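You operate a simulated robot arm through the tools that you are given. There is no shell and no other tool.

Carry out the task below with a simulated robot arm. There is one attempt and no reset: what you move stays moved.

JOB
Swap the worn white rub pad for the purple one, rub-test the cap and box it.
Fine: old pad on the bench; rubs as on the card; a whole print is GOOD, a smeared one HOLD.

The check looks at the end state, three seconds after you hand in, the way a careful person would. Anything else that was tipped, shoved, dropped, spilled or broken makes it a failure. A push-on lid holds only when it is set on centred and level and pressed home; a screw cap is set on level and turned clockwise until tight.

ROBOT AND FRAMES
A 6-joint arm with a two-finger parallel gripper, fixed in place. Base frame: the origin is at the foot of the arm, x ahead of it, y to its left, z up. Lengths are in mm, angles in rad, forces in N, time in s.
Its first joint turns from -2.897 to 2.897 rad. Payload 3.43 kg.
The tool frame sits at the grasp point between the pads (the TCP): z along the fingers, y along the line on which they close. The tips reach 34 mm beyond it. The gripper opens to 128 mm. The fingers are 24 mm wide and 12 mm thick; the gripper's body (48 by 130 mm) begins 96 mm behind the TCP.
Orientation is told as [roll, pitch, yaw] about the base's x, y, z axes, in that order, counted from this pose: with the fingers straight down and closing along the base's y, the tool's x points along the base's -x, its y along +y and its z along -z.

CONTROLS
- The arm moves only by the tool arm_command. Its arguments are lists of equal length, an entry for each row: "delta_pos": the shift along the base's x, y, z in m, a list of three; "angular": the turn, a rotation vector about the base's x, y, z in rad, a list of three; "gripper": the gripper command, from -1 (fully open) to 1 (shut), values between in proportion. In form: {"delta_pos": [[tx, ty, tz], ...], "angular": [[rx, ry, rz], ...], "gripper": [gripper, ...]}. A call has 1 to 20 rows; each row is the pose to reach, as a shift and turn from the pose commanded when the call began. A row lasts 0.2 s, in which the tool goes at most 50 mm and 0.15 rad; a call with a longer step from one row to the next is refused whole, and so is a gripper value outside its range. A pose out of reach is approached as far as the arm can. The call stops where the force on the tool passes 40 N (or 10 N more than at its start, if that is more) or the arm is blocked; 0.2 s more then pass. Each finger travels about 153 mm/s and halts on what it meets, pressing with about 21 N; the grip force reading is that of the motor and also rises with nothing between the fingers. The clock runs only during rows and for 0.2 s after the last one: add rows that repeat a pose to give the fingers time. It gives the time, the measured TCP pose, the force on the tool (base axes), the opening and the grip force at its end, in the units of the frame above (readings bear some noise), with the torque about the TCP (base axes, N m) and any sound that the robot's microphone picked up, and new pictures: "views" is both (left out), scene, wrist or none.
- Cameras (640 x 400 px; columns grow to the right, rows downward): "scene" is fixed at [400.3, -498.4, 1411.3]; the picture's right is [0.62, -0.78, 0.00], its down [-0.44, -0.35, -0.82] and it looks along [0.65, 0.51, -0.57] (base axes); focal length 313 px, centre (320, 200). "wrist" rides on the gripper at [76, -11, -160] in the tool frame; the picture's right is [0.15, 0.99, 0.00], its down [-0.88, 0.13, -0.46] and it looks along [-0.45, 0.07, 0.89] (tool axes); focal length 234 px, centre (320, 200). There is no depth. A picture from a camera that has moved, and an enlarged one, comes with that camera's place and axes in the base frame and with its lens.
- close_up(camera, box): a new picture of the part [left, top, right, bottom] of that camera's present view, enlarged. No time passes.
- finish_job(): hands the job in; it is judged then, once.

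Places have to be worked out from the pictures, the camera data and where the tool is seen. Open the gripper and draw the arm clear of the work before you hand the job in, unless the task says otherwise.

The tools are called after "Call:" as a command line: name --argument value ..., lists and objects as JSON in quotes. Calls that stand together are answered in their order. arm_command: Moves the arm, as the interface text tells. Its arguments: {"type":"object","properties":{"delta_pos":{"type":"array","items":{"type":"array","items":{"type":"number"}}},"angular":{"type":"array","items":{"type":"array","items":{"type":"number"}}},"gripper":{"type":"array","items":{"type":"number"}},"views":{"type":"string","enum":["both","scene","wrist","none"]}},"required":["delta_pos","angular","gripper"]} The other tools are called the same way: close_up (camera, box) takes an enlarged picture of a part of a camera's view; finish_job () hands the job in.

At the start:

```text
clock: 0.0
position: [621.2, 283.1, 1131.1]
tcp_rot: [0.0, 0.0, -0.001]
wrist_force: [-0.4, -0.5, 0.6]
wrist_torque: [-0.05, 0.01, -0.02]
finger_gap: 128.0
finger_force: 0.1
```

scene: 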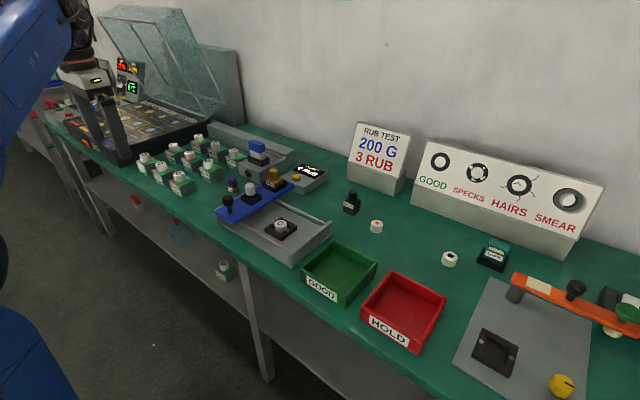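
wrist: 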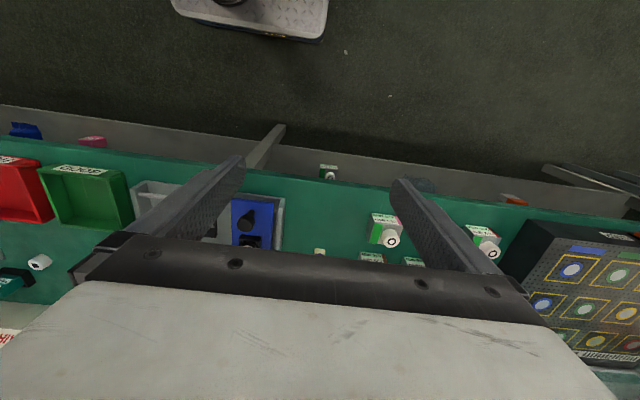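

I start by looking closely at the scene to identify the parts: card, pads, rub tester, cap, boxes.

Call:
close_up --camera "scene" --box '[200, 130, 360, 270]'

Call:
close_up --camera "scene" --box '[340, 120, 520, 280]'

Call:
close_up --camera "scene" --box '[440, 240, 640, 400]'

Call:
close_up --camera "scene" --box '[120, 120, 260, 210]'

Call:
close_up --camera "scene" --box '[280, 150, 460, 370]'

```text
2.86 times, centred on (280, 200) of scene
camera zoom: at [400.3, -498.4, 1411.3], right [0.62, -0.78, 0.0], down [-0.44, -0.35, -0.82], along [0.65, 0.51, -0.57], focal length 894 px, centre (434, 200)
```

zoom: 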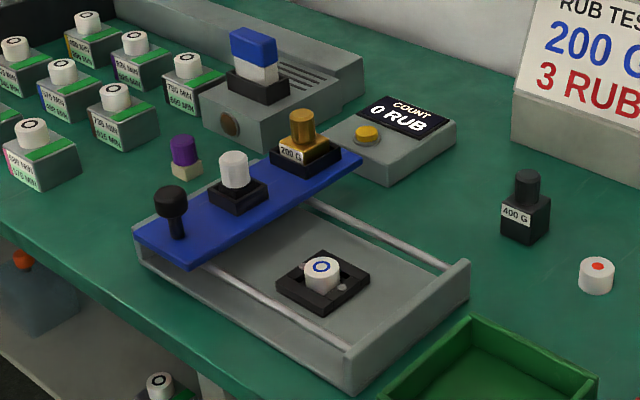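

```text
2.50 times, centred on (430, 200) of scene
camera zoom: at [400.3, -498.4, 1411.3], right [0.62, -0.78, 0.0], down [-0.44, -0.35, -0.82], along [0.65, 0.51, -0.57], focal length 782 px, centre (45, 200)
```

zoom: 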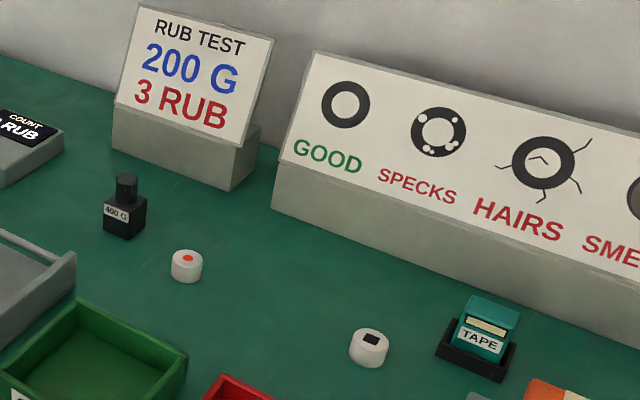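

```text
2.50 times, centred on (540, 320) of scene
camera zoom: at [400.3, -498.4, 1411.3], right [0.62, -0.78, 0.0], down [-0.44, -0.35, -0.82], along [0.65, 0.51, -0.57], focal length 782 px, centre (-230, -100)
```

zoom: 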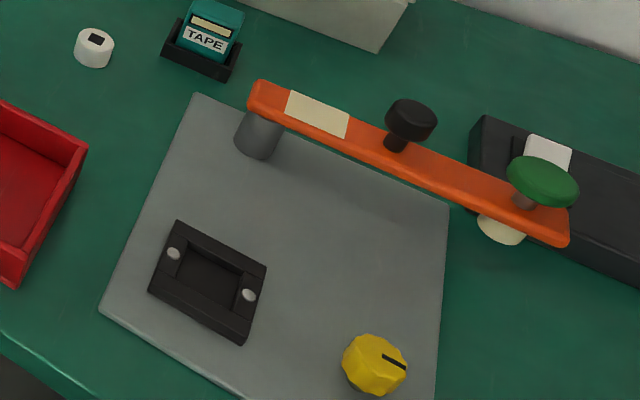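

```text
4.44 times, centred on (190, 165) of scene
camera zoom: at [400.3, -498.4, 1411.3], right [0.62, -0.78, 0.0], down [-0.44, -0.35, -0.82], along [0.65, 0.51, -0.57], focal length 1390 px, centre (898, 356)
```

zoom: 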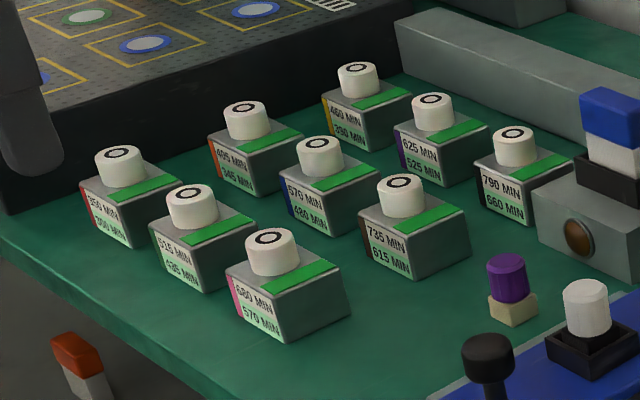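

```text
1.82 times, centred on (370, 260) of scene
camera zoom: at [400.3, -498.4, 1411.3], right [0.62, -0.78, 0.0], down [-0.44, -0.35, -0.82], along [0.65, 0.51, -0.57], focal length 569 px, centre (229, 91)
```

zoom: 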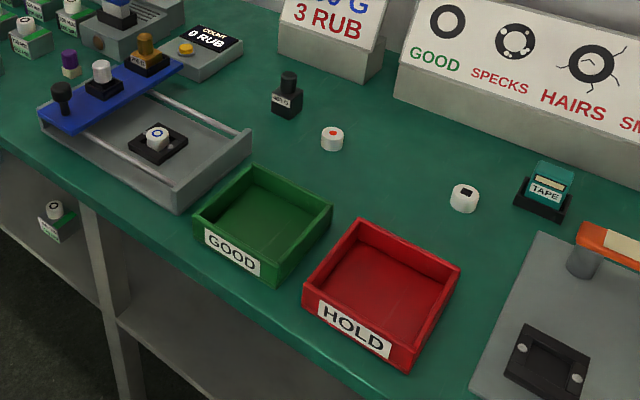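

The rub tester (grey tray with rails, blue carriage holding white pad and brass 200 G weight) sits about (890, 50) and the bench is at roughly z 790–800 by triangulation. I move the arm high above it to see it with the wrist camera.

Call:
arm_command --delta_pos '[[0.019, -0.031, -0.011], [0.038, -0.062, -0.022], [0.057, -0.093, -0.033], [0.076, -0.124, -0.044], [0.095, -0.155, -0.055], [0.114, -0.186, -0.066], [0.133, -0.217, -0.077], [0.152, -0.249, -0.091], [0.152, -0.249, -0.091]]' --angular '[[0, 0, 0], [0, 0, 0], [0, 0, 0], [0, 0, 0], [0, 0, 0], [0, 0, 0], [0, 0, 0], [0, 0, 0], [0, 0, 0]]' --gripper '[-1, -1, -1, -1, -1, -1, -1, -1, -1]'

```text
clock: 2.0
position: [773.4, 34.1, 1039.5]
tcp_rot: [0.002, -0.001, -0.002]
wrist_force: [0.4, -0.6, -0.5]
wrist_torque: [0.0, 0.01, 0.02]
finger_gap: 128.0
finger_force: 0.1
camera wrist: at [697.2, 24.2, 1199.4], right [-0.15, 0.99, 0.0], down [0.88, 0.13, 0.46], along [0.45, 0.07, -0.89], focal length 234 px, centre (320, 200)
```

scene: 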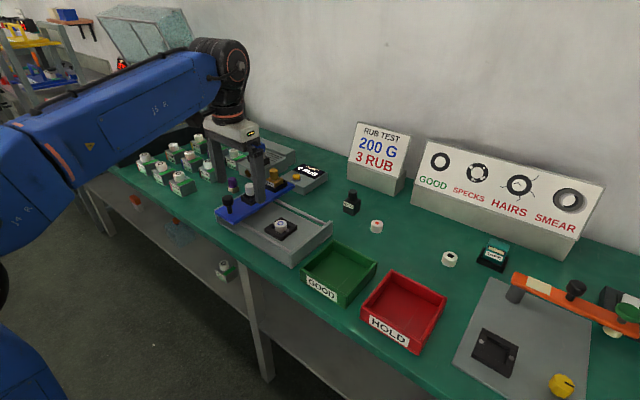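
wrist: 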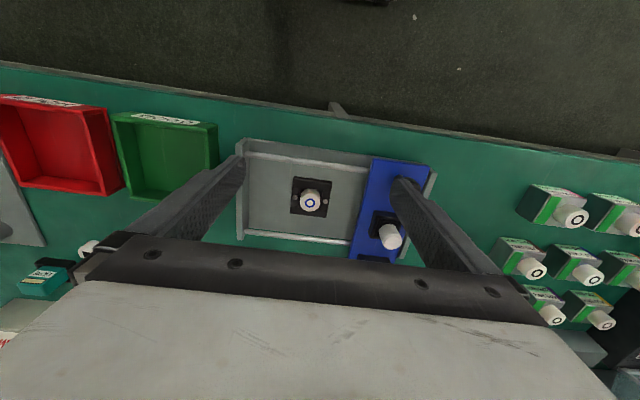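

The wrist camera now sees the tester with the nest near the image centre. I take close-ups to locate cap, socket and pad precisely.

Call:
close_up --camera "wrist" --box '[220, 130, 460, 280]'

Call:
close_up --camera "scene" --box '[200, 140, 340, 270]'

```text
2.67 times, centred on (340, 205) of wrist
camera zoom: at [697.2, 24.2, 1199.4], right [-0.15, 0.99, 0.0], down [0.88, 0.13, 0.46], along [0.45, 0.07, -0.89], focal length 624 px, centre (267, 187)
```

zoom: 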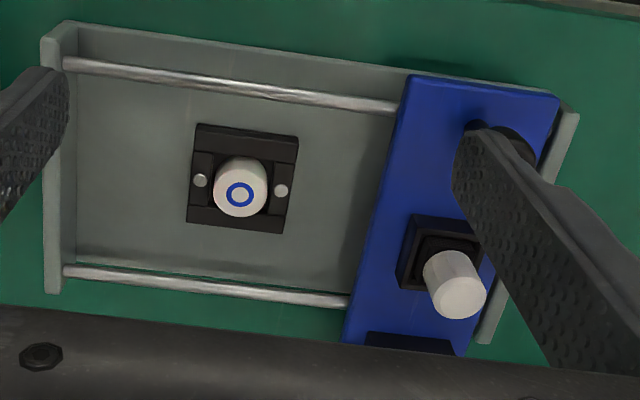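

```text
3.08 times, centred on (270, 205) of scene
camera zoom: at [400.3, -498.4, 1411.3], right [0.62, -0.78, 0.0], down [-0.44, -0.35, -0.82], along [0.65, 0.51, -0.57], focal length 962 px, centre (474, 185)
```

zoom: 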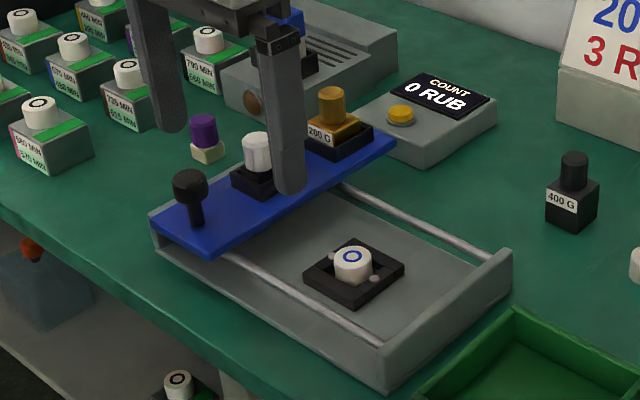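

The cap top triangulates to about (891, 36, 833) and the white pad top to about (895, 162, 917). I move in closer over the pad for a better look, with the fingertips still above everything on the carriage.

Call:
arm_command --delta_pos '[[0.018, 0.025, -0.01], [0.036, 0.05, -0.02], [0.054, 0.075, -0.03], [0.072, 0.1, -0.04], [0.085, 0.12, -0.04], [0.085, 0.12, -0.04]]' --angular '[[0, 0, 0], [0, 0, 0], [0, 0, 0], [0, 0, 0], [0, 0, 0], [0, 0, 0]]' --gripper '[-1, -1, -1, -1, -1, -1]'

Call:
close_up --camera "wrist" --box '[200, 100, 440, 260]'

Call:
close_up --camera "scene" --box '[210, 150, 310, 220]'

```text
clock: 3.4
position: [857.5, 153.8, 1001.7]
tcp_rot: [0.002, 0.0, 0.0]
wrist_force: [0.5, -0.1, 0.9]
wrist_torque: [-0.01, 0.0, 0.03]
finger_gap: 128.0
finger_force: 0.0
camera wrist: at [781.5, 141.7, 1160.9], right [-0.15, 0.99, 0.0], down [0.88, 0.13, 0.46], along [0.45, 0.07, -0.89], focal length 234 px, centre (320, 200)
```

scene: 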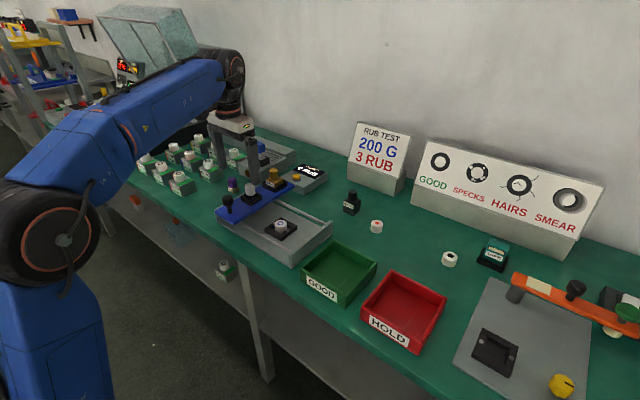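
wrist: 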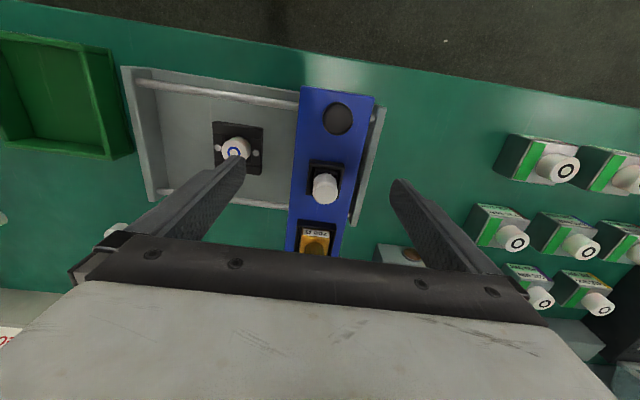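

```text
2.50 times, centred on (320, 180) of wrist
camera zoom: at [781.5, 141.7, 1160.9], right [-0.15, 0.99, 0.0], down [0.88, 0.13, 0.46], along [0.45, 0.07, -0.89], focal length 585 px, centre (320, 250)
```

zoom: 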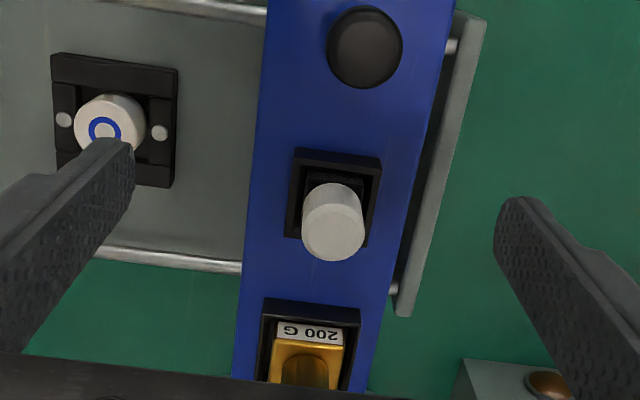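

```text
5.71 times, centred on (260, 185) of scene
camera zoom: at [400.3, -498.4, 1411.3], right [0.62, -0.78, 0.0], down [-0.44, -0.35, -0.82], along [0.65, 0.51, -0.57], focal length 1787 px, centre (663, 286)
```

zoom: 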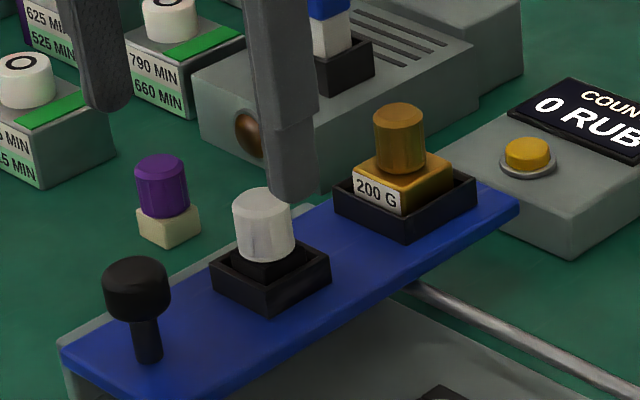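

The socket on the carriage is a four-walled square frame and the weight on it is already labelled 200 G as the card demands. The purple pad stands near (947, 331) on the bench, hidden by a finger, so I move the camera over it.

Call:
arm_command --delta_pos '[[0.003, 0.041, -0.01], [0.006, 0.082, -0.02], [0.009, 0.123, -0.03], [0.013, 0.165, -0.04], [0.013, 0.165, -0.04]]' --angular '[[0, 0, 0], [0, 0, 0], [0, 0, 0], [0, 0, 0], [0, 0, 0]]' --gripper '[-1, -1, -1, -1, -1]'

Call:
close_up --camera "wrist" --box '[220, 120, 420, 250]'

```text
clock: 4.6
position: [869.0, 323.0, 961.6]
tcp_rot: [0.001, 0.0, -0.003]
wrist_force: [0.0, -0.2, -0.7]
wrist_torque: [0.0, 0.0, 0.02]
finger_gap: 128.0
finger_force: 0.0
camera wrist: at [793.4, 311.6, 1122.2], right [-0.14, 0.99, 0.0], down [0.88, 0.13, 0.46], along [0.45, 0.07, -0.89], focal length 234 px, centre (320, 200)
```

scene: 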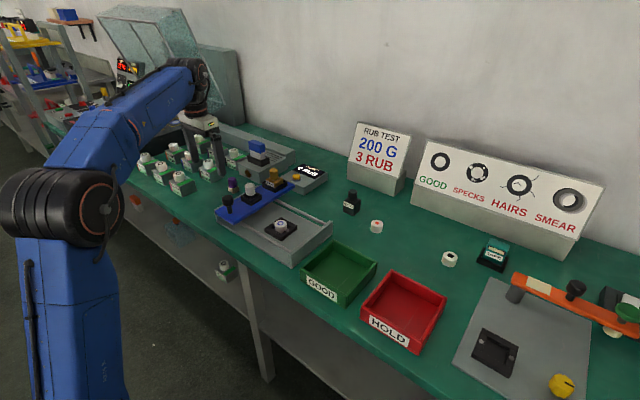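
wrist: 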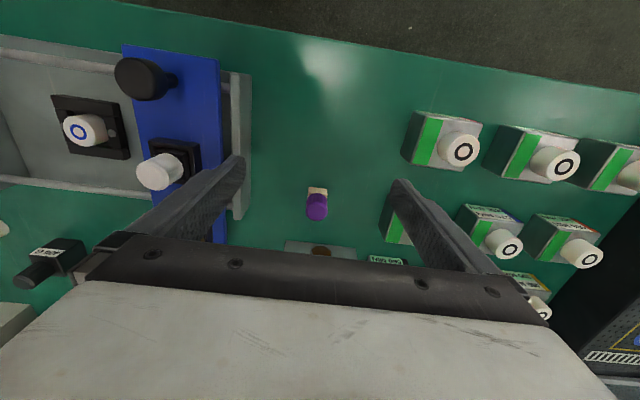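

```text
3.08 times, centred on (320, 185) of wrist
camera zoom: at [793.4, 311.6, 1122.2], right [-0.14, 0.99, 0.0], down [0.88, 0.13, 0.46], along [0.45, 0.07, -0.89], focal length 720 px, centre (320, 246)
```

zoom: 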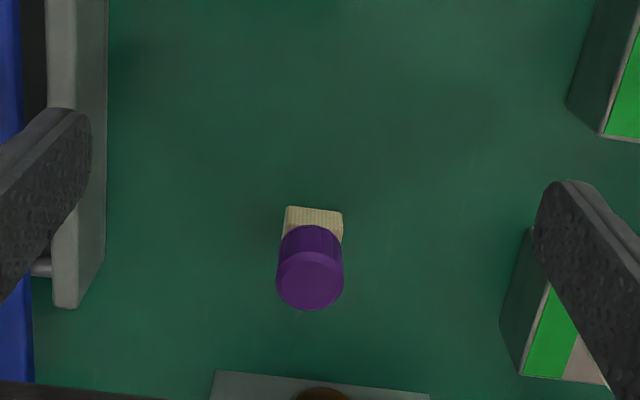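

The purple pad's top is near (952, 331, 843) with a cream square base about 26 mm, yawed about +0.05 rad. It is at ~1008 mm radius, so I test whether the tool can get above it pointing straight down, with the gripper half-closed.

Call:
arm_command --delta_pos '[[0.041, 0.006, -0.005], [0.081, 0.012, -0.01], [0.081, 0.012, -0.02], [0.081, 0.012, -0.02]]' --angular '[[0, 0, 0.02], [0, 0, 0.046], [0, 0, 0.046], [0, 0, 0.046]]' --gripper '[-0.1, -0.1, -0.1, -0.1]'

Call:
close_up --camera "wrist" --box '[240, 100, 400, 250]'

```text
clock: 5.6
position: [953.6, 332.4, 941.4]
tcp_rot: [0.003, 0.001, 0.045]
wrist_force: [1.0, -0.5, -0.1]
wrist_torque: [0.03, 0.01, -0.02]
finger_gap: 70.3
finger_force: 0.1
camera wrist: at [878.2, 318.5, 1100.5], right [-0.19, 0.98, 0.0], down [0.87, 0.17, 0.46], along [0.45, 0.09, -0.89], focal length 234 px, centre (320, 200)
```

scene: 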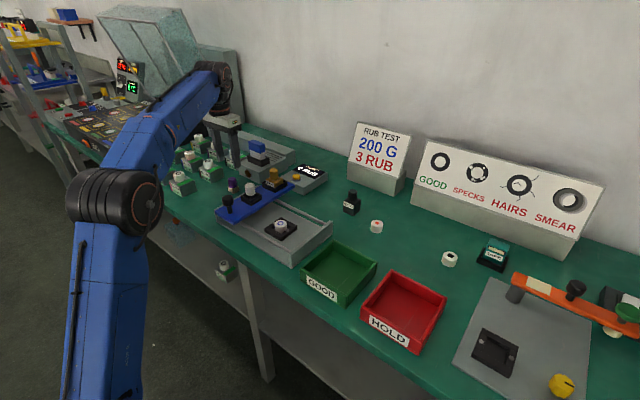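
wrist: 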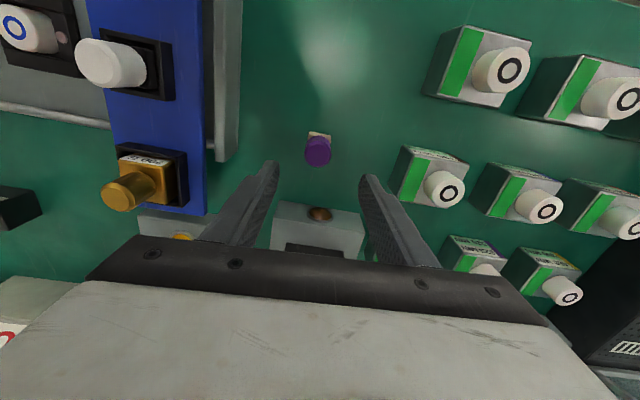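

```text
2.67 times, centred on (320, 175) of wrist
camera zoom: at [878.2, 318.5, 1100.5], right [-0.19, 0.98, 0.0], down [0.87, 0.17, 0.46], along [0.45, 0.09, -0.89], focal length 624 px, centre (320, 267)
```

zoom: 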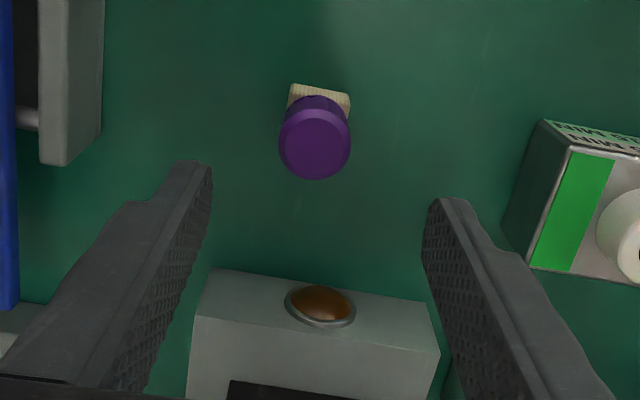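

The tool reaches over the pad fine. Before gripping, I look closely at the socket and white pad from this side angle to judge heights.

Call:
close_up --camera "wrist" --box '[60, 10, 240, 220]'

Call:
close_up --camera "scene" --box '[215, 160, 285, 215]'

```text
1.90 times, centred on (150, 115) of wrist
camera zoom: at [878.2, 318.5, 1100.5], right [-0.19, 0.98, 0.0], down [0.87, 0.17, 0.46], along [0.45, 0.09, -0.89], focal length 446 px, centre (644, 362)
```

zoom: 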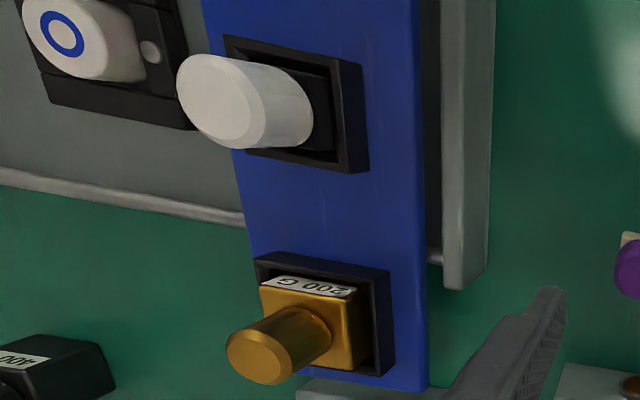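

```text
7.27 times, centred on (250, 188) of scene
camera zoom: at [400.3, -498.4, 1411.3], right [0.62, -0.78, 0.0], down [-0.44, -0.35, -0.82], along [0.65, 0.51, -0.57], focal length 2275 px, centre (829, 291)
```

zoom: 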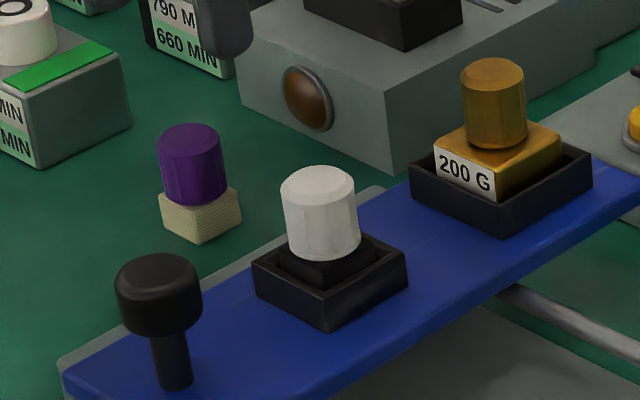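

White pad centre is about (897.5, 164), its top at 909, with the socket rim near 870. I first take out the old white pad: move above it with fingers closing along y, staying clear of the brass weight.

Call:
arm_command --delta_pos '[[-0.014, -0.042, 0.015], [-0.028, -0.084, 0.019], [-0.042, -0.126, 0.019], [-0.0555, -0.168, 0.019], [-0.0555, -0.168, 0.019]]' --angular '[[0, 0, -0.015], [0, 0, -0.03], [0, 0, -0.045], [0, 0, -0.045], [0, 0, -0.045]]' --gripper '[-0.1, -0.1, -0.1, -0.1, -0.1]'

Call:
close_up --camera "wrist" --box '[240, 100, 400, 230]'

Call:
close_up --camera "scene" --box '[210, 120, 310, 220]'

```text
clock: 6.8
position: [897.8, 162.0, 959.4]
tcp_rot: [0.0, 0.0, 0.0]
wrist_force: [-0.4, -0.2, 0.2]
wrist_torque: [-0.03, -0.01, 0.0]
finger_gap: 70.5
finger_force: 0.0
camera wrist: at [821.5, 150.9, 1119.3], right [-0.15, 0.99, 0.0], down [0.88, 0.13, 0.46], along [0.45, 0.07, -0.89], focal length 234 px, centre (320, 200)
```

scene: 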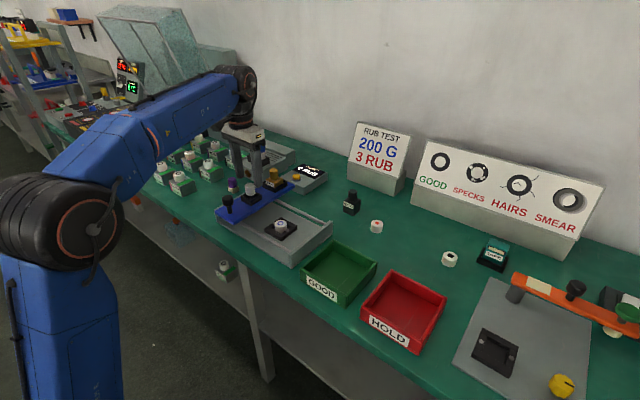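
wrist: 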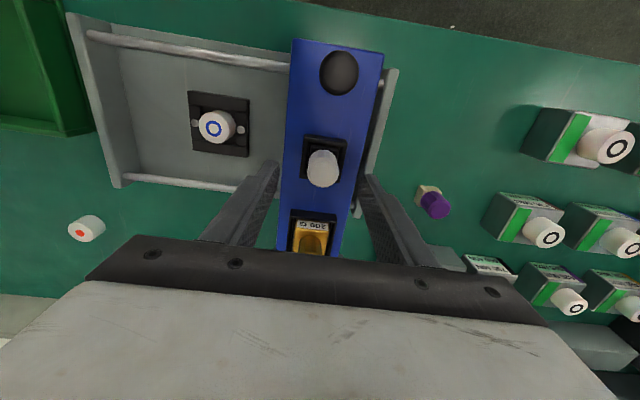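

```text
3.08 times, centred on (320, 165) of wrist
camera zoom: at [821.5, 150.9, 1119.3], right [-0.15, 0.99, 0.0], down [0.88, 0.13, 0.46], along [0.45, 0.07, -0.89], focal length 720 px, centre (320, 308)
```

zoom: 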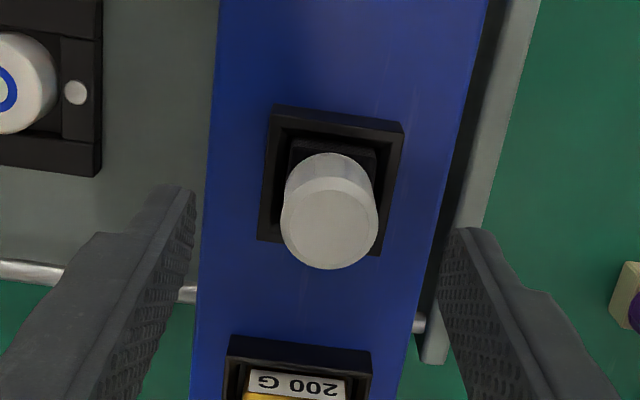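

```text
4.00 times, centred on (260, 170) of scene
camera zoom: at [400.3, -498.4, 1411.3], right [0.62, -0.78, 0.0], down [-0.44, -0.35, -0.82], along [0.65, 0.51, -0.57], focal length 1251 px, centre (560, 320)
```

zoom: 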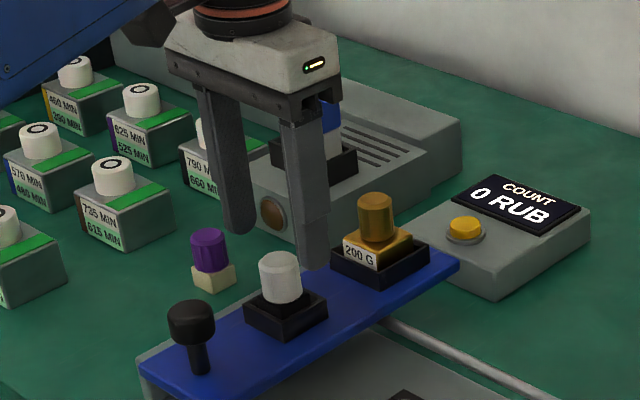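

The gripper is about 3 mm off in y from the white pad centre (898, 165.5). I correct it and descend so the tips stay about 6 mm above the socket rim, without closing yet.

Call:
arm_command --delta_pos '[[0.001, 0.0025, 0], [0.001, 0.0025, -0.015], [0.001, 0.0025, -0.03], [0.001, 0.0025, -0.04], [0.001, 0.0025, -0.047], [0.001, 0.0025, -0.047], [0.001, 0.0025, -0.047]]' --angular '[[0, 0, 0], [0, 0, 0], [0, 0, 0], [0, 0, 0], [0, 0, 0], [0, 0, 0], [0, 0, 0]]' --gripper '[-0.1, -0.1, -0.1, -0.1, -0.1, -0.1, -0.1]'

Call:
close_up --camera "wrist" --box '[240, 120, 400, 250]'

Call:
close_up --camera "scene" --box '[210, 120, 310, 220]'

```text
clock: 8.4
position: [896.4, 165.2, 914.5]
tcp_rot: [0.002, 0.002, 0.001]
wrist_force: [0.0, -0.7, -0.5]
wrist_torque: [0.01, -0.01, 0.05]
finger_gap: 70.5
finger_force: 0.0
camera wrist: at [821.2, 155.1, 1074.2], right [-0.15, 0.99, 0.0], down [0.88, 0.13, 0.46], along [0.45, 0.07, -0.89], focal length 234 px, centre (320, 200)
```

scene: 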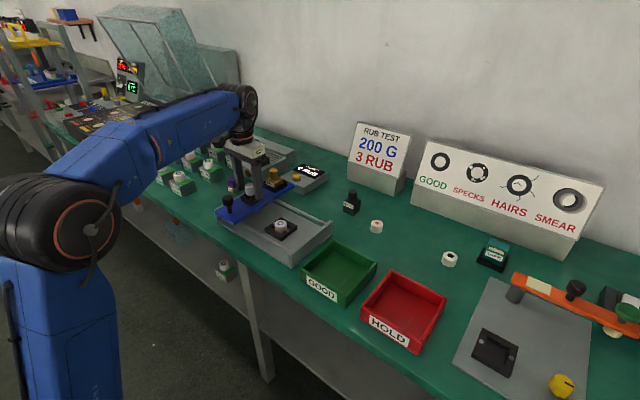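
wrist: 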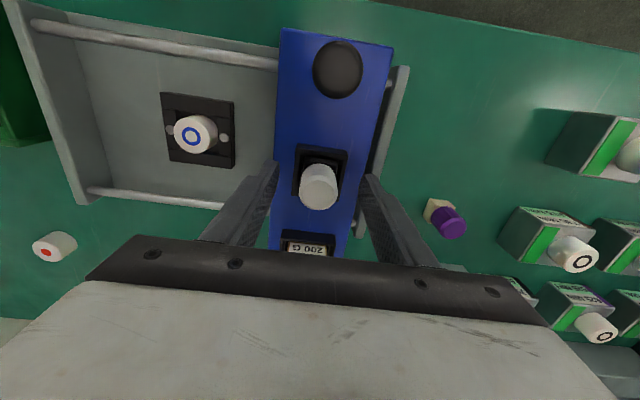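

```text
3.08 times, centred on (320, 185) of wrist
camera zoom: at [821.2, 155.1, 1074.2], right [-0.15, 0.99, 0.0], down [0.88, 0.13, 0.46], along [0.45, 0.07, -0.89], focal length 720 px, centre (320, 246)
```

zoom: 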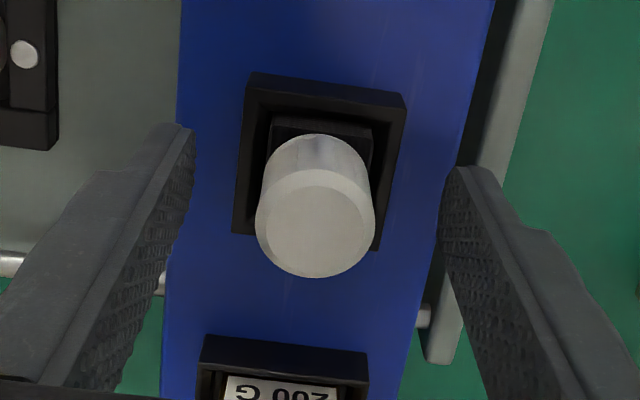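

```text
4.00 times, centred on (260, 170) of scene
camera zoom: at [400.3, -498.4, 1411.3], right [0.62, -0.78, 0.0], down [-0.44, -0.35, -0.82], along [0.65, 0.51, -0.57], focal length 1251 px, centre (560, 320)
```

zoom: 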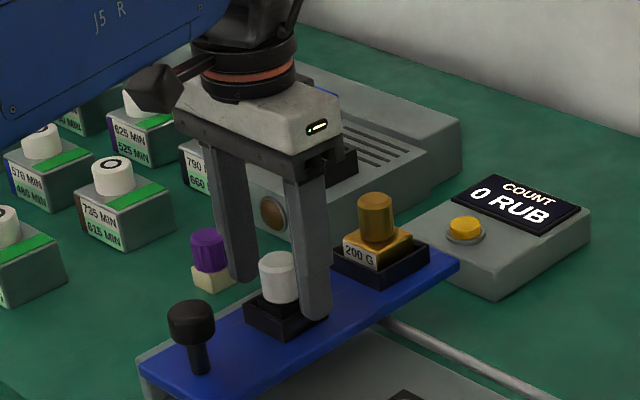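

Alignment is good (pad at y≈165.9, TCP y≈165.2), tips near z 880 just above the rim. I close on the white pad and lift slightly to test.

Call:
arm_command --delta_pos '[[0.0015, 0, -0.002], [0.0015, 0, -0.002], [0.0015, 0, -0.002], [0.0015, 0, -0.002], [0.0015, 0, -0.002], [0.0015, 0, 0.004], [0.0015, 0, 0.01], [0.0015, 0, 0.016], [0.0015, 0, 0.016]]' --angular '[[0, 0, 0], [0, 0, 0], [0, 0, 0], [0, 0, 0], [0, 0, 0], [0, 0, 0], [0, 0, 0], [0, 0, 0], [0, 0, 0]]' --gripper '[-0.1, 0.7, 1, 1, 1, 1, 1, 1, 1]'

Call:
close_up --camera "scene" --box '[210, 120, 310, 220]'

Call:
close_up --camera "wrist" --box '[240, 120, 400, 250]'

```text
clock: 10.4
position: [898.8, 165.1, 929.5]
tcp_rot: [0.001, -0.001, 0.002]
wrist_force: [-0.7, 0.0, -0.9]
wrist_torque: [0.01, 0.03, 0.01]
finger_gap: 28.7
finger_force: 20.8
camera wrist: at [823.9, 154.6, 1089.1], right [-0.15, 0.99, 0.0], down [0.88, 0.13, 0.46], along [0.45, 0.07, -0.89], focal length 234 px, centre (320, 200)
```

scene: 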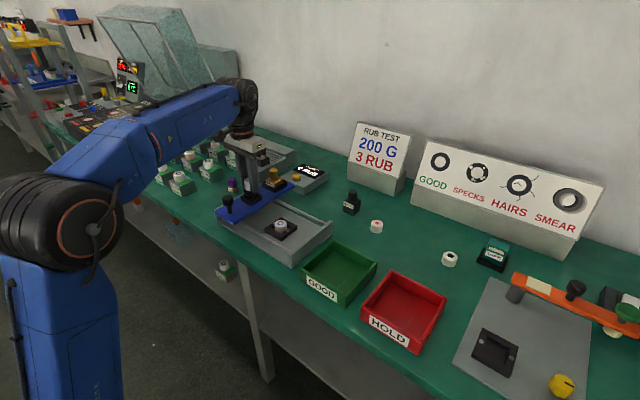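
wrist: 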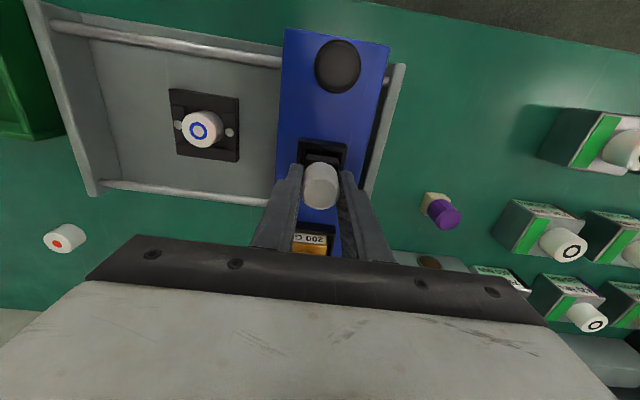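

```text
4.00 times, centred on (260, 170) of scene
camera zoom: at [400.3, -498.4, 1411.3], right [0.62, -0.78, 0.0], down [-0.44, -0.35, -0.82], along [0.65, 0.51, -0.57], focal length 1251 px, centre (560, 320)
```

zoom: 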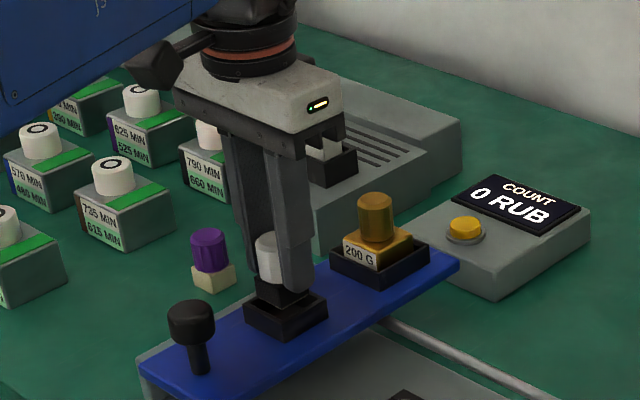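

```text
3.08 times, centred on (320, 185) of wrist
camera zoom: at [823.9, 154.6, 1089.1], right [-0.15, 0.99, 0.0], down [0.88, 0.13, 0.46], along [0.45, 0.07, -0.89], focal length 720 px, centre (320, 246)
```

zoom: 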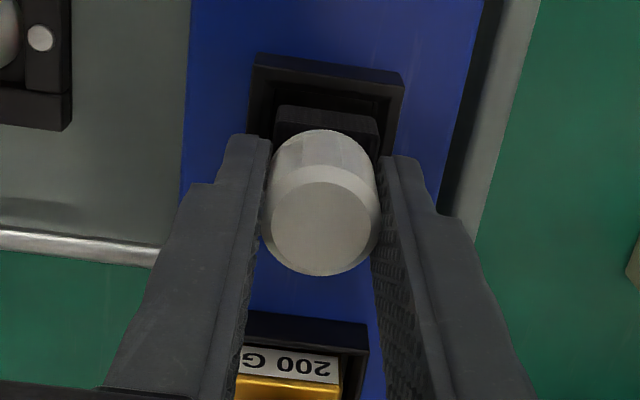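

The white pad is held (gap 28.7) and rising from the socket while the carriage stays put. I lift further to clear it and inspect the pad's full length and the empty socket.

Call:
arm_command --delta_pos '[[0, 0, 0.02], [0, 0, 0.04], [0, 0, 0.06], [0, 0, 0.08], [0, 0, 0.08]]' --angular '[[0, 0, 0], [0, 0, 0], [0, 0, 0], [0, 0, 0], [0, 0, 0]]' --gripper '[1, 1, 1, 1, 1]'

Call:
close_up --camera "scene" --box '[210, 120, 310, 220]'

Call:
close_up --camera "wrist" --box '[240, 80, 400, 250]'

```text
clock: 11.6
position: [899.8, 165.3, 1010.6]
tcp_rot: [0.0, 0.0, -0.002]
wrist_force: [0.4, -0.3, -0.4]
wrist_torque: [0.0, 0.0, -0.01]
finger_gap: 28.7
finger_force: 21.7
camera wrist: at [823.8, 154.3, 1170.2], right [-0.15, 0.99, 0.0], down [0.88, 0.13, 0.46], along [0.45, 0.07, -0.89], focal length 234 px, centre (320, 200)
```

scene: 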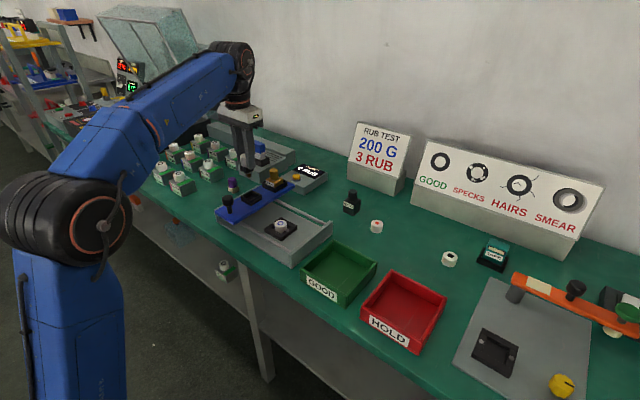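
wrist: 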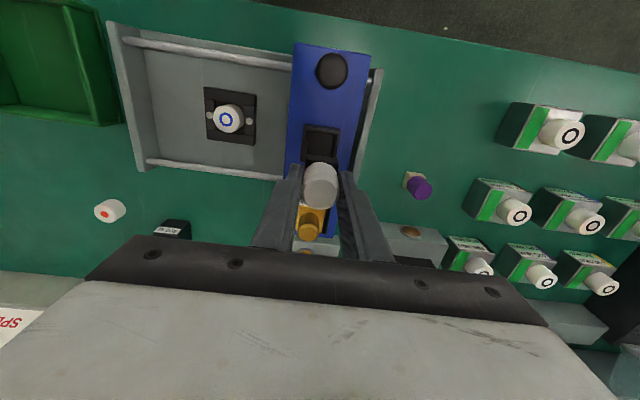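

```text
4.00 times, centred on (260, 170) of scene
camera zoom: at [400.3, -498.4, 1411.3], right [0.62, -0.78, 0.0], down [-0.44, -0.35, -0.82], along [0.65, 0.51, -0.57], focal length 1251 px, centre (560, 320)
```

zoom: 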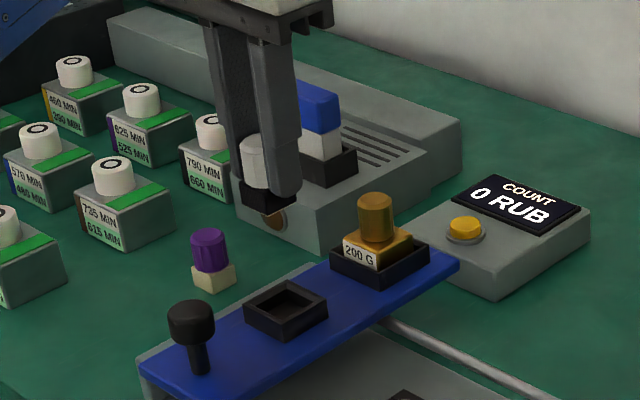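

```text
2.35 times, centred on (320, 165) of wrist
camera zoom: at [823.8, 154.3, 1170.2], right [-0.15, 0.99, 0.0], down [0.88, 0.13, 0.46], along [0.45, 0.07, -0.89], focal length 551 px, centre (320, 282)
```

zoom: 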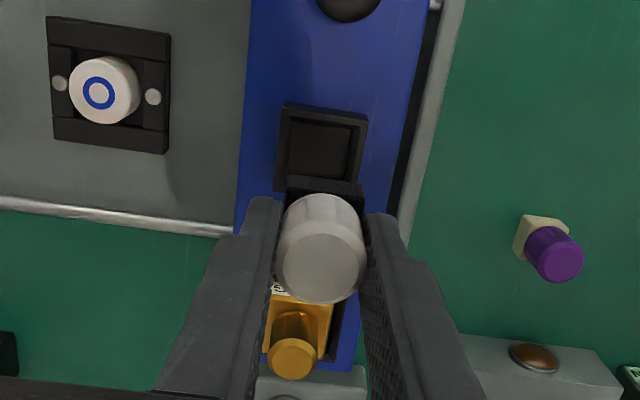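

The white pad is out and the socket is empty. I zoom on the socket to measure it, then carry the white pad to free bench space around (850, 320).

Call:
close_up --camera "wrist" --box '[285, 110, 355, 165]'

Call:
close_up --camera "scene" --box '[235, 160, 300, 212]'

```text
7.27 times, centred on (320, 138) of wrist
camera zoom: at [823.8, 154.3, 1170.2], right [-0.15, 0.99, 0.0], down [0.88, 0.13, 0.46], along [0.45, 0.07, -0.89], focal length 1703 px, centre (320, 654)
```

zoom: 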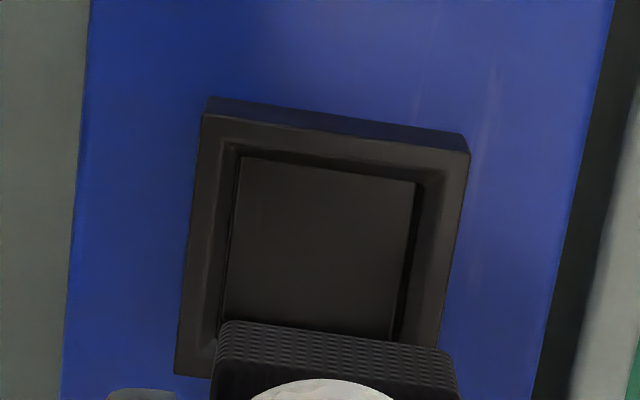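

```text
7.69 times, centred on (268, 186) of scene
camera zoom: at [400.3, -498.4, 1411.3], right [0.62, -0.78, 0.0], down [-0.44, -0.35, -0.82], along [0.65, 0.51, -0.57], focal length 2406 px, centre (724, 308)
```

zoom: 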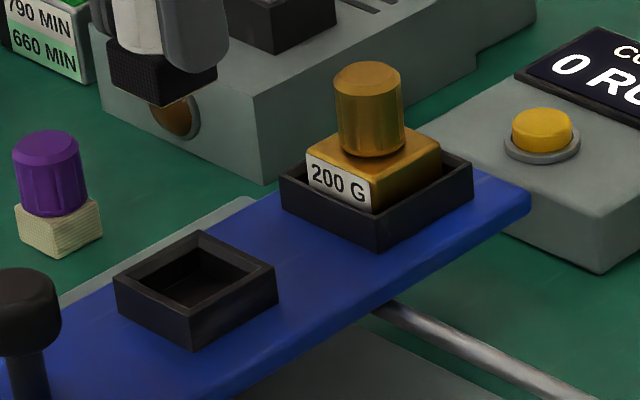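

The socket is centred at about (900, 165.5), square to the base axes, outer 46 mm. I now carry the white pad over to free bench at about (850, 325).

Call:
arm_command --delta_pos '[[-0.0125, 0.04, 0], [-0.025, 0.08, 0], [-0.0375, 0.12, 0], [-0.05, 0.16, 0], [-0.05, 0.16, -0.04], [-0.05, 0.16, -0.08], [-0.05, 0.16, -0.12], [-0.05, 0.16, -0.12], [-0.05, 0.16, -0.12]]' --angular '[[0, 0, 0], [0, 0, 0], [0, 0, 0], [0, 0, 0], [0, 0, 0], [0, 0, 0], [0, 0, 0], [0, 0, 0], [0, 0, 0]]' --gripper '[1, 1, 1, 1, 1, 1, 1, 1, 1]'

Call:
close_up --camera "scene" --box '[180, 130, 280, 230]'

```text
clock: 13.6
position: [845.8, 326.9, 886.4]
tcp_rot: [0.001, -0.001, 0.001]
wrist_force: [0.3, 0.2, -0.6]
wrist_torque: [-0.03, 0.01, 0.0]
finger_gap: 28.6
finger_force: 21.0
camera wrist: at [770.5, 316.7, 1046.3], right [-0.15, 0.99, 0.0], down [0.88, 0.13, 0.46], along [0.45, 0.07, -0.89], focal length 234 px, centre (320, 200)
```

scene: 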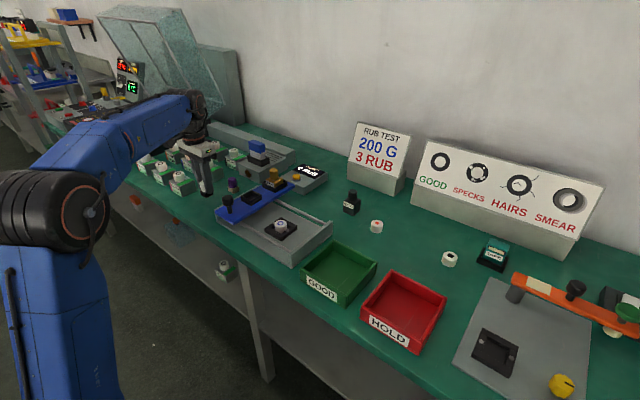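
wrist: 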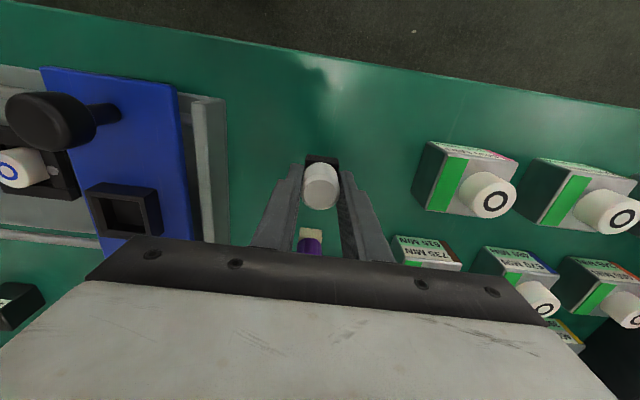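

```text
4.00 times, centred on (230, 180) of scene
camera zoom: at [400.3, -498.4, 1411.3], right [0.62, -0.78, 0.0], down [-0.44, -0.35, -0.82], along [0.65, 0.51, -0.57], focal length 1251 px, centre (680, 280)
```

zoom: 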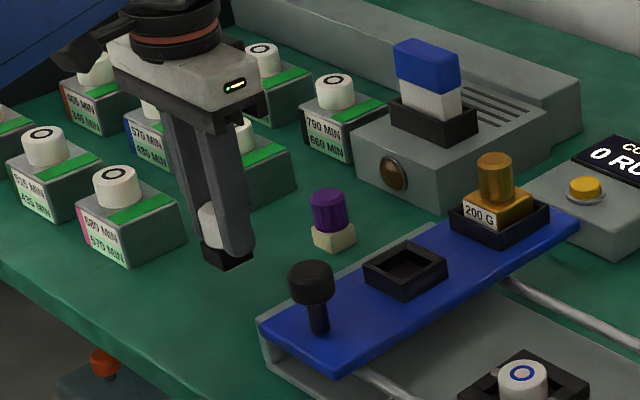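

The pad is over clear bench at (846, 327); its bottom should be around z 841. I lower most of the way, then feel for the bench.

Call:
arm_command --delta_pos '[[0, 0, -0.012], [0, 0, -0.024], [0, 0, -0.034], [0, 0, -0.036], [0, 0, -0.036]]' --angular '[[0, 0, 0], [0, 0, 0], [0, 0, 0], [0, 0, 0], [0, 0, 0]]' --gripper '[1, 1, 1, 1, 1]' --views "scene"

Call:
close_up --camera "scene" --box '[180, 150, 250, 220]'

```text
clock: 14.8
position: [848.8, 326.8, 853.0]
tcp_rot: [0.003, -0.001, 0.001]
wrist_force: [0.3, 0.1, 0.1]
wrist_torque: [-0.01, 0.03, 0.0]
finger_gap: 28.6
finger_force: 20.6
```

scene: 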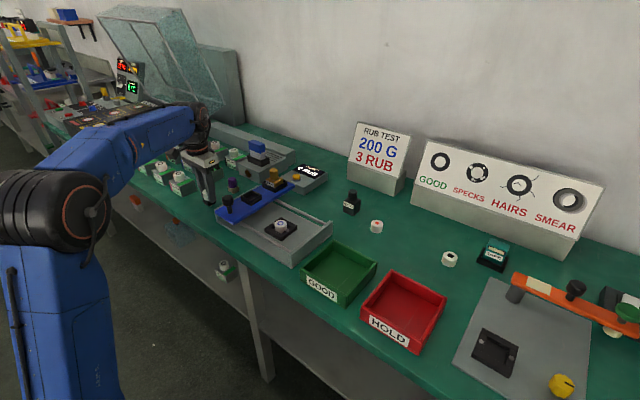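

```text
5.71 times, centred on (215, 185) of scene
camera zoom: at [400.3, -498.4, 1411.3], right [0.62, -0.78, 0.0], down [-0.44, -0.35, -0.82], along [0.65, 0.51, -0.57], focal length 1787 px, centre (920, 286)
```

zoom: 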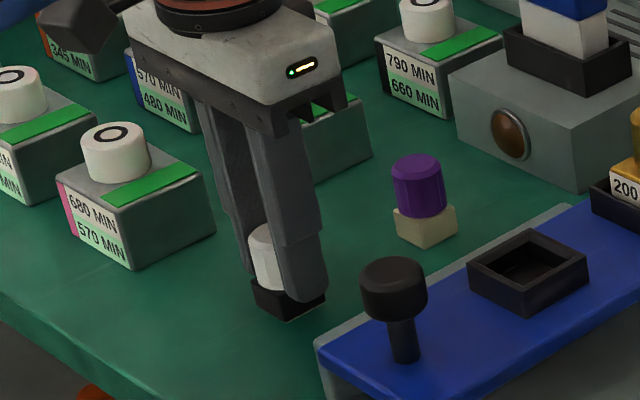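

The pad's bottom is now within a few mm of the bench, with no contact force yet. I lower in 1 mm steps.

Call:
arm_command --delta_pos '[[0, 0, -0.001], [0, 0, -0.002], [0, 0, -0.003], [0, 0, -0.003]]' --angular '[[0, 0, 0], [0, 0, 0], [0, 0, 0], [0, 0, 0]]' --gripper '[1, 1, 1, 1]' --views "none"

```text
clock: 15.8
position: [850.1, 325.7, 850.0]
tcp_rot: [0.002, 0.0, 0.0]
wrist_force: [0.4, 0.2, -0.1]
wrist_torque: [-0.03, -0.01, -0.05]
finger_gap: 28.8
finger_force: 21.5
```

No contact force yet; continuing down by small steps.

Call:
arm_command --delta_pos '[[0, 0, -0.001], [0, 0, -0.002], [0, 0, -0.002]]' --angular '[[0, 0, 0], [0, 0, 0], [0, 0, 0]]' --gripper '[1, 1, 1]' --views "none"

```text
clock: 16.6
position: [849.5, 324.3, 847.9]
tcp_rot: [0.004, -0.003, 0.0]
wrist_force: [2.2, 2.3, 12.1]
wrist_torque: [0.04, -0.06, 0.01]
finger_gap: 28.2
finger_force: 20.5
```

Contact at 12 N: the pad rests on the bench. I open the fingers and rise.

Call:
arm_command --delta_pos '[[0, 0, 0.001], [0, 0, 0.001], [0, 0, 0.001], [0, 0, 0.02], [0, 0, 0.05], [0, 0, 0.09], [0, 0, 0.12], [0, 0, 0.12]]' --angular '[[0, 0, 0], [0, 0, 0], [0, 0, 0], [0, 0, 0], [0, 0, 0], [0, 0, 0], [0, 0, 0], [0, 0, 0]]' --gripper '[0.4, 0.0, -0.1, -0.1, -0.1, -0.1, -0.1, -0.1]'

Call:
close_up --camera "scene" --box '[180, 150, 250, 220]'

```text
clock: 18.4
position: [849.9, 322.5, 965.1]
tcp_rot: [0.002, -0.001, -0.001]
wrist_force: [-0.3, 0.6, 0.6]
wrist_torque: [0.01, 0.0, 0.02]
finger_gap: 70.1
finger_force: 0.1
camera wrist: at [773.8, 312.6, 1125.1], right [-0.15, 0.99, 0.0], down [0.88, 0.13, 0.46], along [0.45, 0.07, -0.89], focal length 234 px, centre (320, 200)
```

scene: 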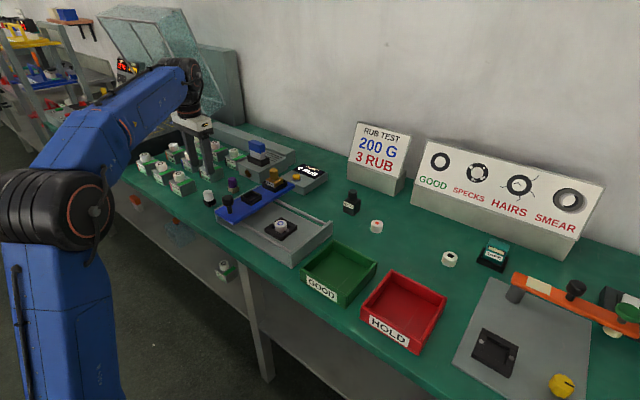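
wrist: 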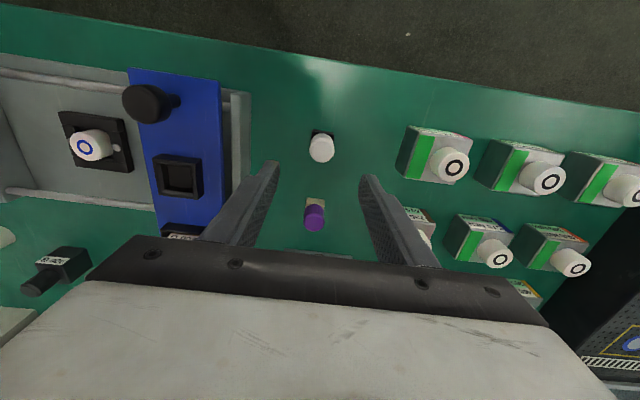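

```text
5.71 times, centred on (215, 185) of scene
camera zoom: at [400.3, -498.4, 1411.3], right [0.62, -0.78, 0.0], down [-0.44, -0.35, -0.82], along [0.65, 0.51, -0.57], focal length 1787 px, centre (920, 286)
```

zoom: 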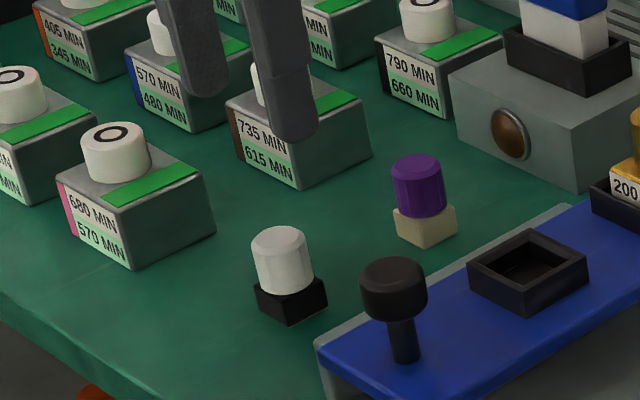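

The white pad stands upright on the bench. Now I move above the purple pad at about (951, 331).

Call:
arm_command --delta_pos '[[0.035, 0.002, 0], [0.07, 0.004, 0], [0.102, 0.0055, -0.01], [0.102, 0.0055, -0.02], [0.102, 0.0055, -0.02], [0.102, 0.0055, -0.02]]' --angular '[[0, 0, 0], [0, 0, 0], [0, 0, 0.02], [0, 0, 0.02], [0, 0, 0.02], [0, 0, 0.02]]' --gripper '[-0.1, -0.1, -0.1, -0.1, -0.1, -0.1]' --views "wrist"

Call:
close_up --camera "wrist" --box '[260, 110, 380, 200]'

```text
clock: 19.8
position: [954.2, 329.5, 947.2]
tcp_rot: [0.0, -0.001, 0.02]
wrist_force: [-0.6, -0.2, 0.3]
wrist_torque: [0.01, -0.03, -0.01]
finger_gap: 70.5
finger_force: 0.0
camera wrist: at [877.8, 317.6, 1107.0], right [-0.17, 0.99, 0.0], down [0.88, 0.15, 0.46], along [0.45, 0.08, -0.89], focal length 234 px, centre (320, 200)
```

wrist: 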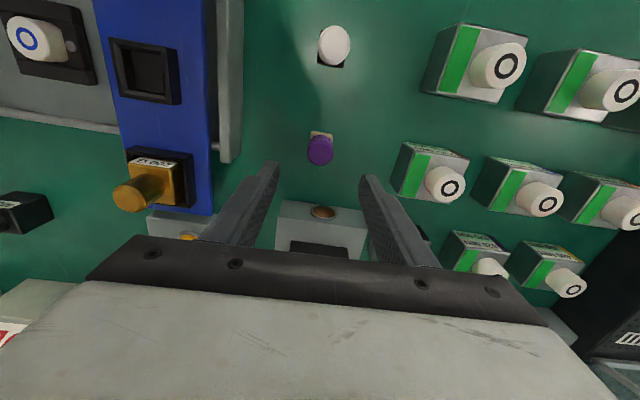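

```text
4.44 times, centred on (320, 155) of wrist
camera zoom: at [877.8, 317.6, 1107.0], right [-0.17, 0.99, 0.0], down [0.88, 0.15, 0.46], along [0.45, 0.08, -0.89], focal length 1041 px, centre (320, 400)
```

zoom: 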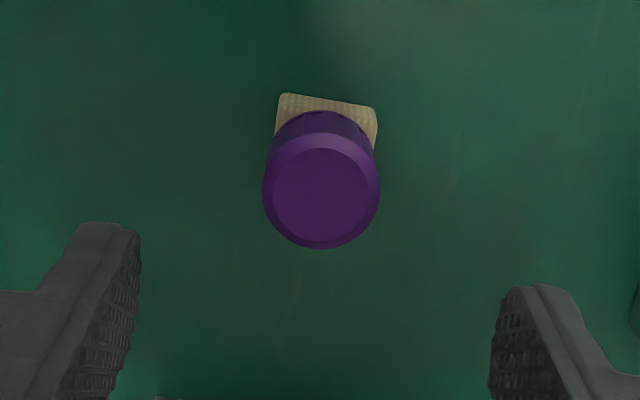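

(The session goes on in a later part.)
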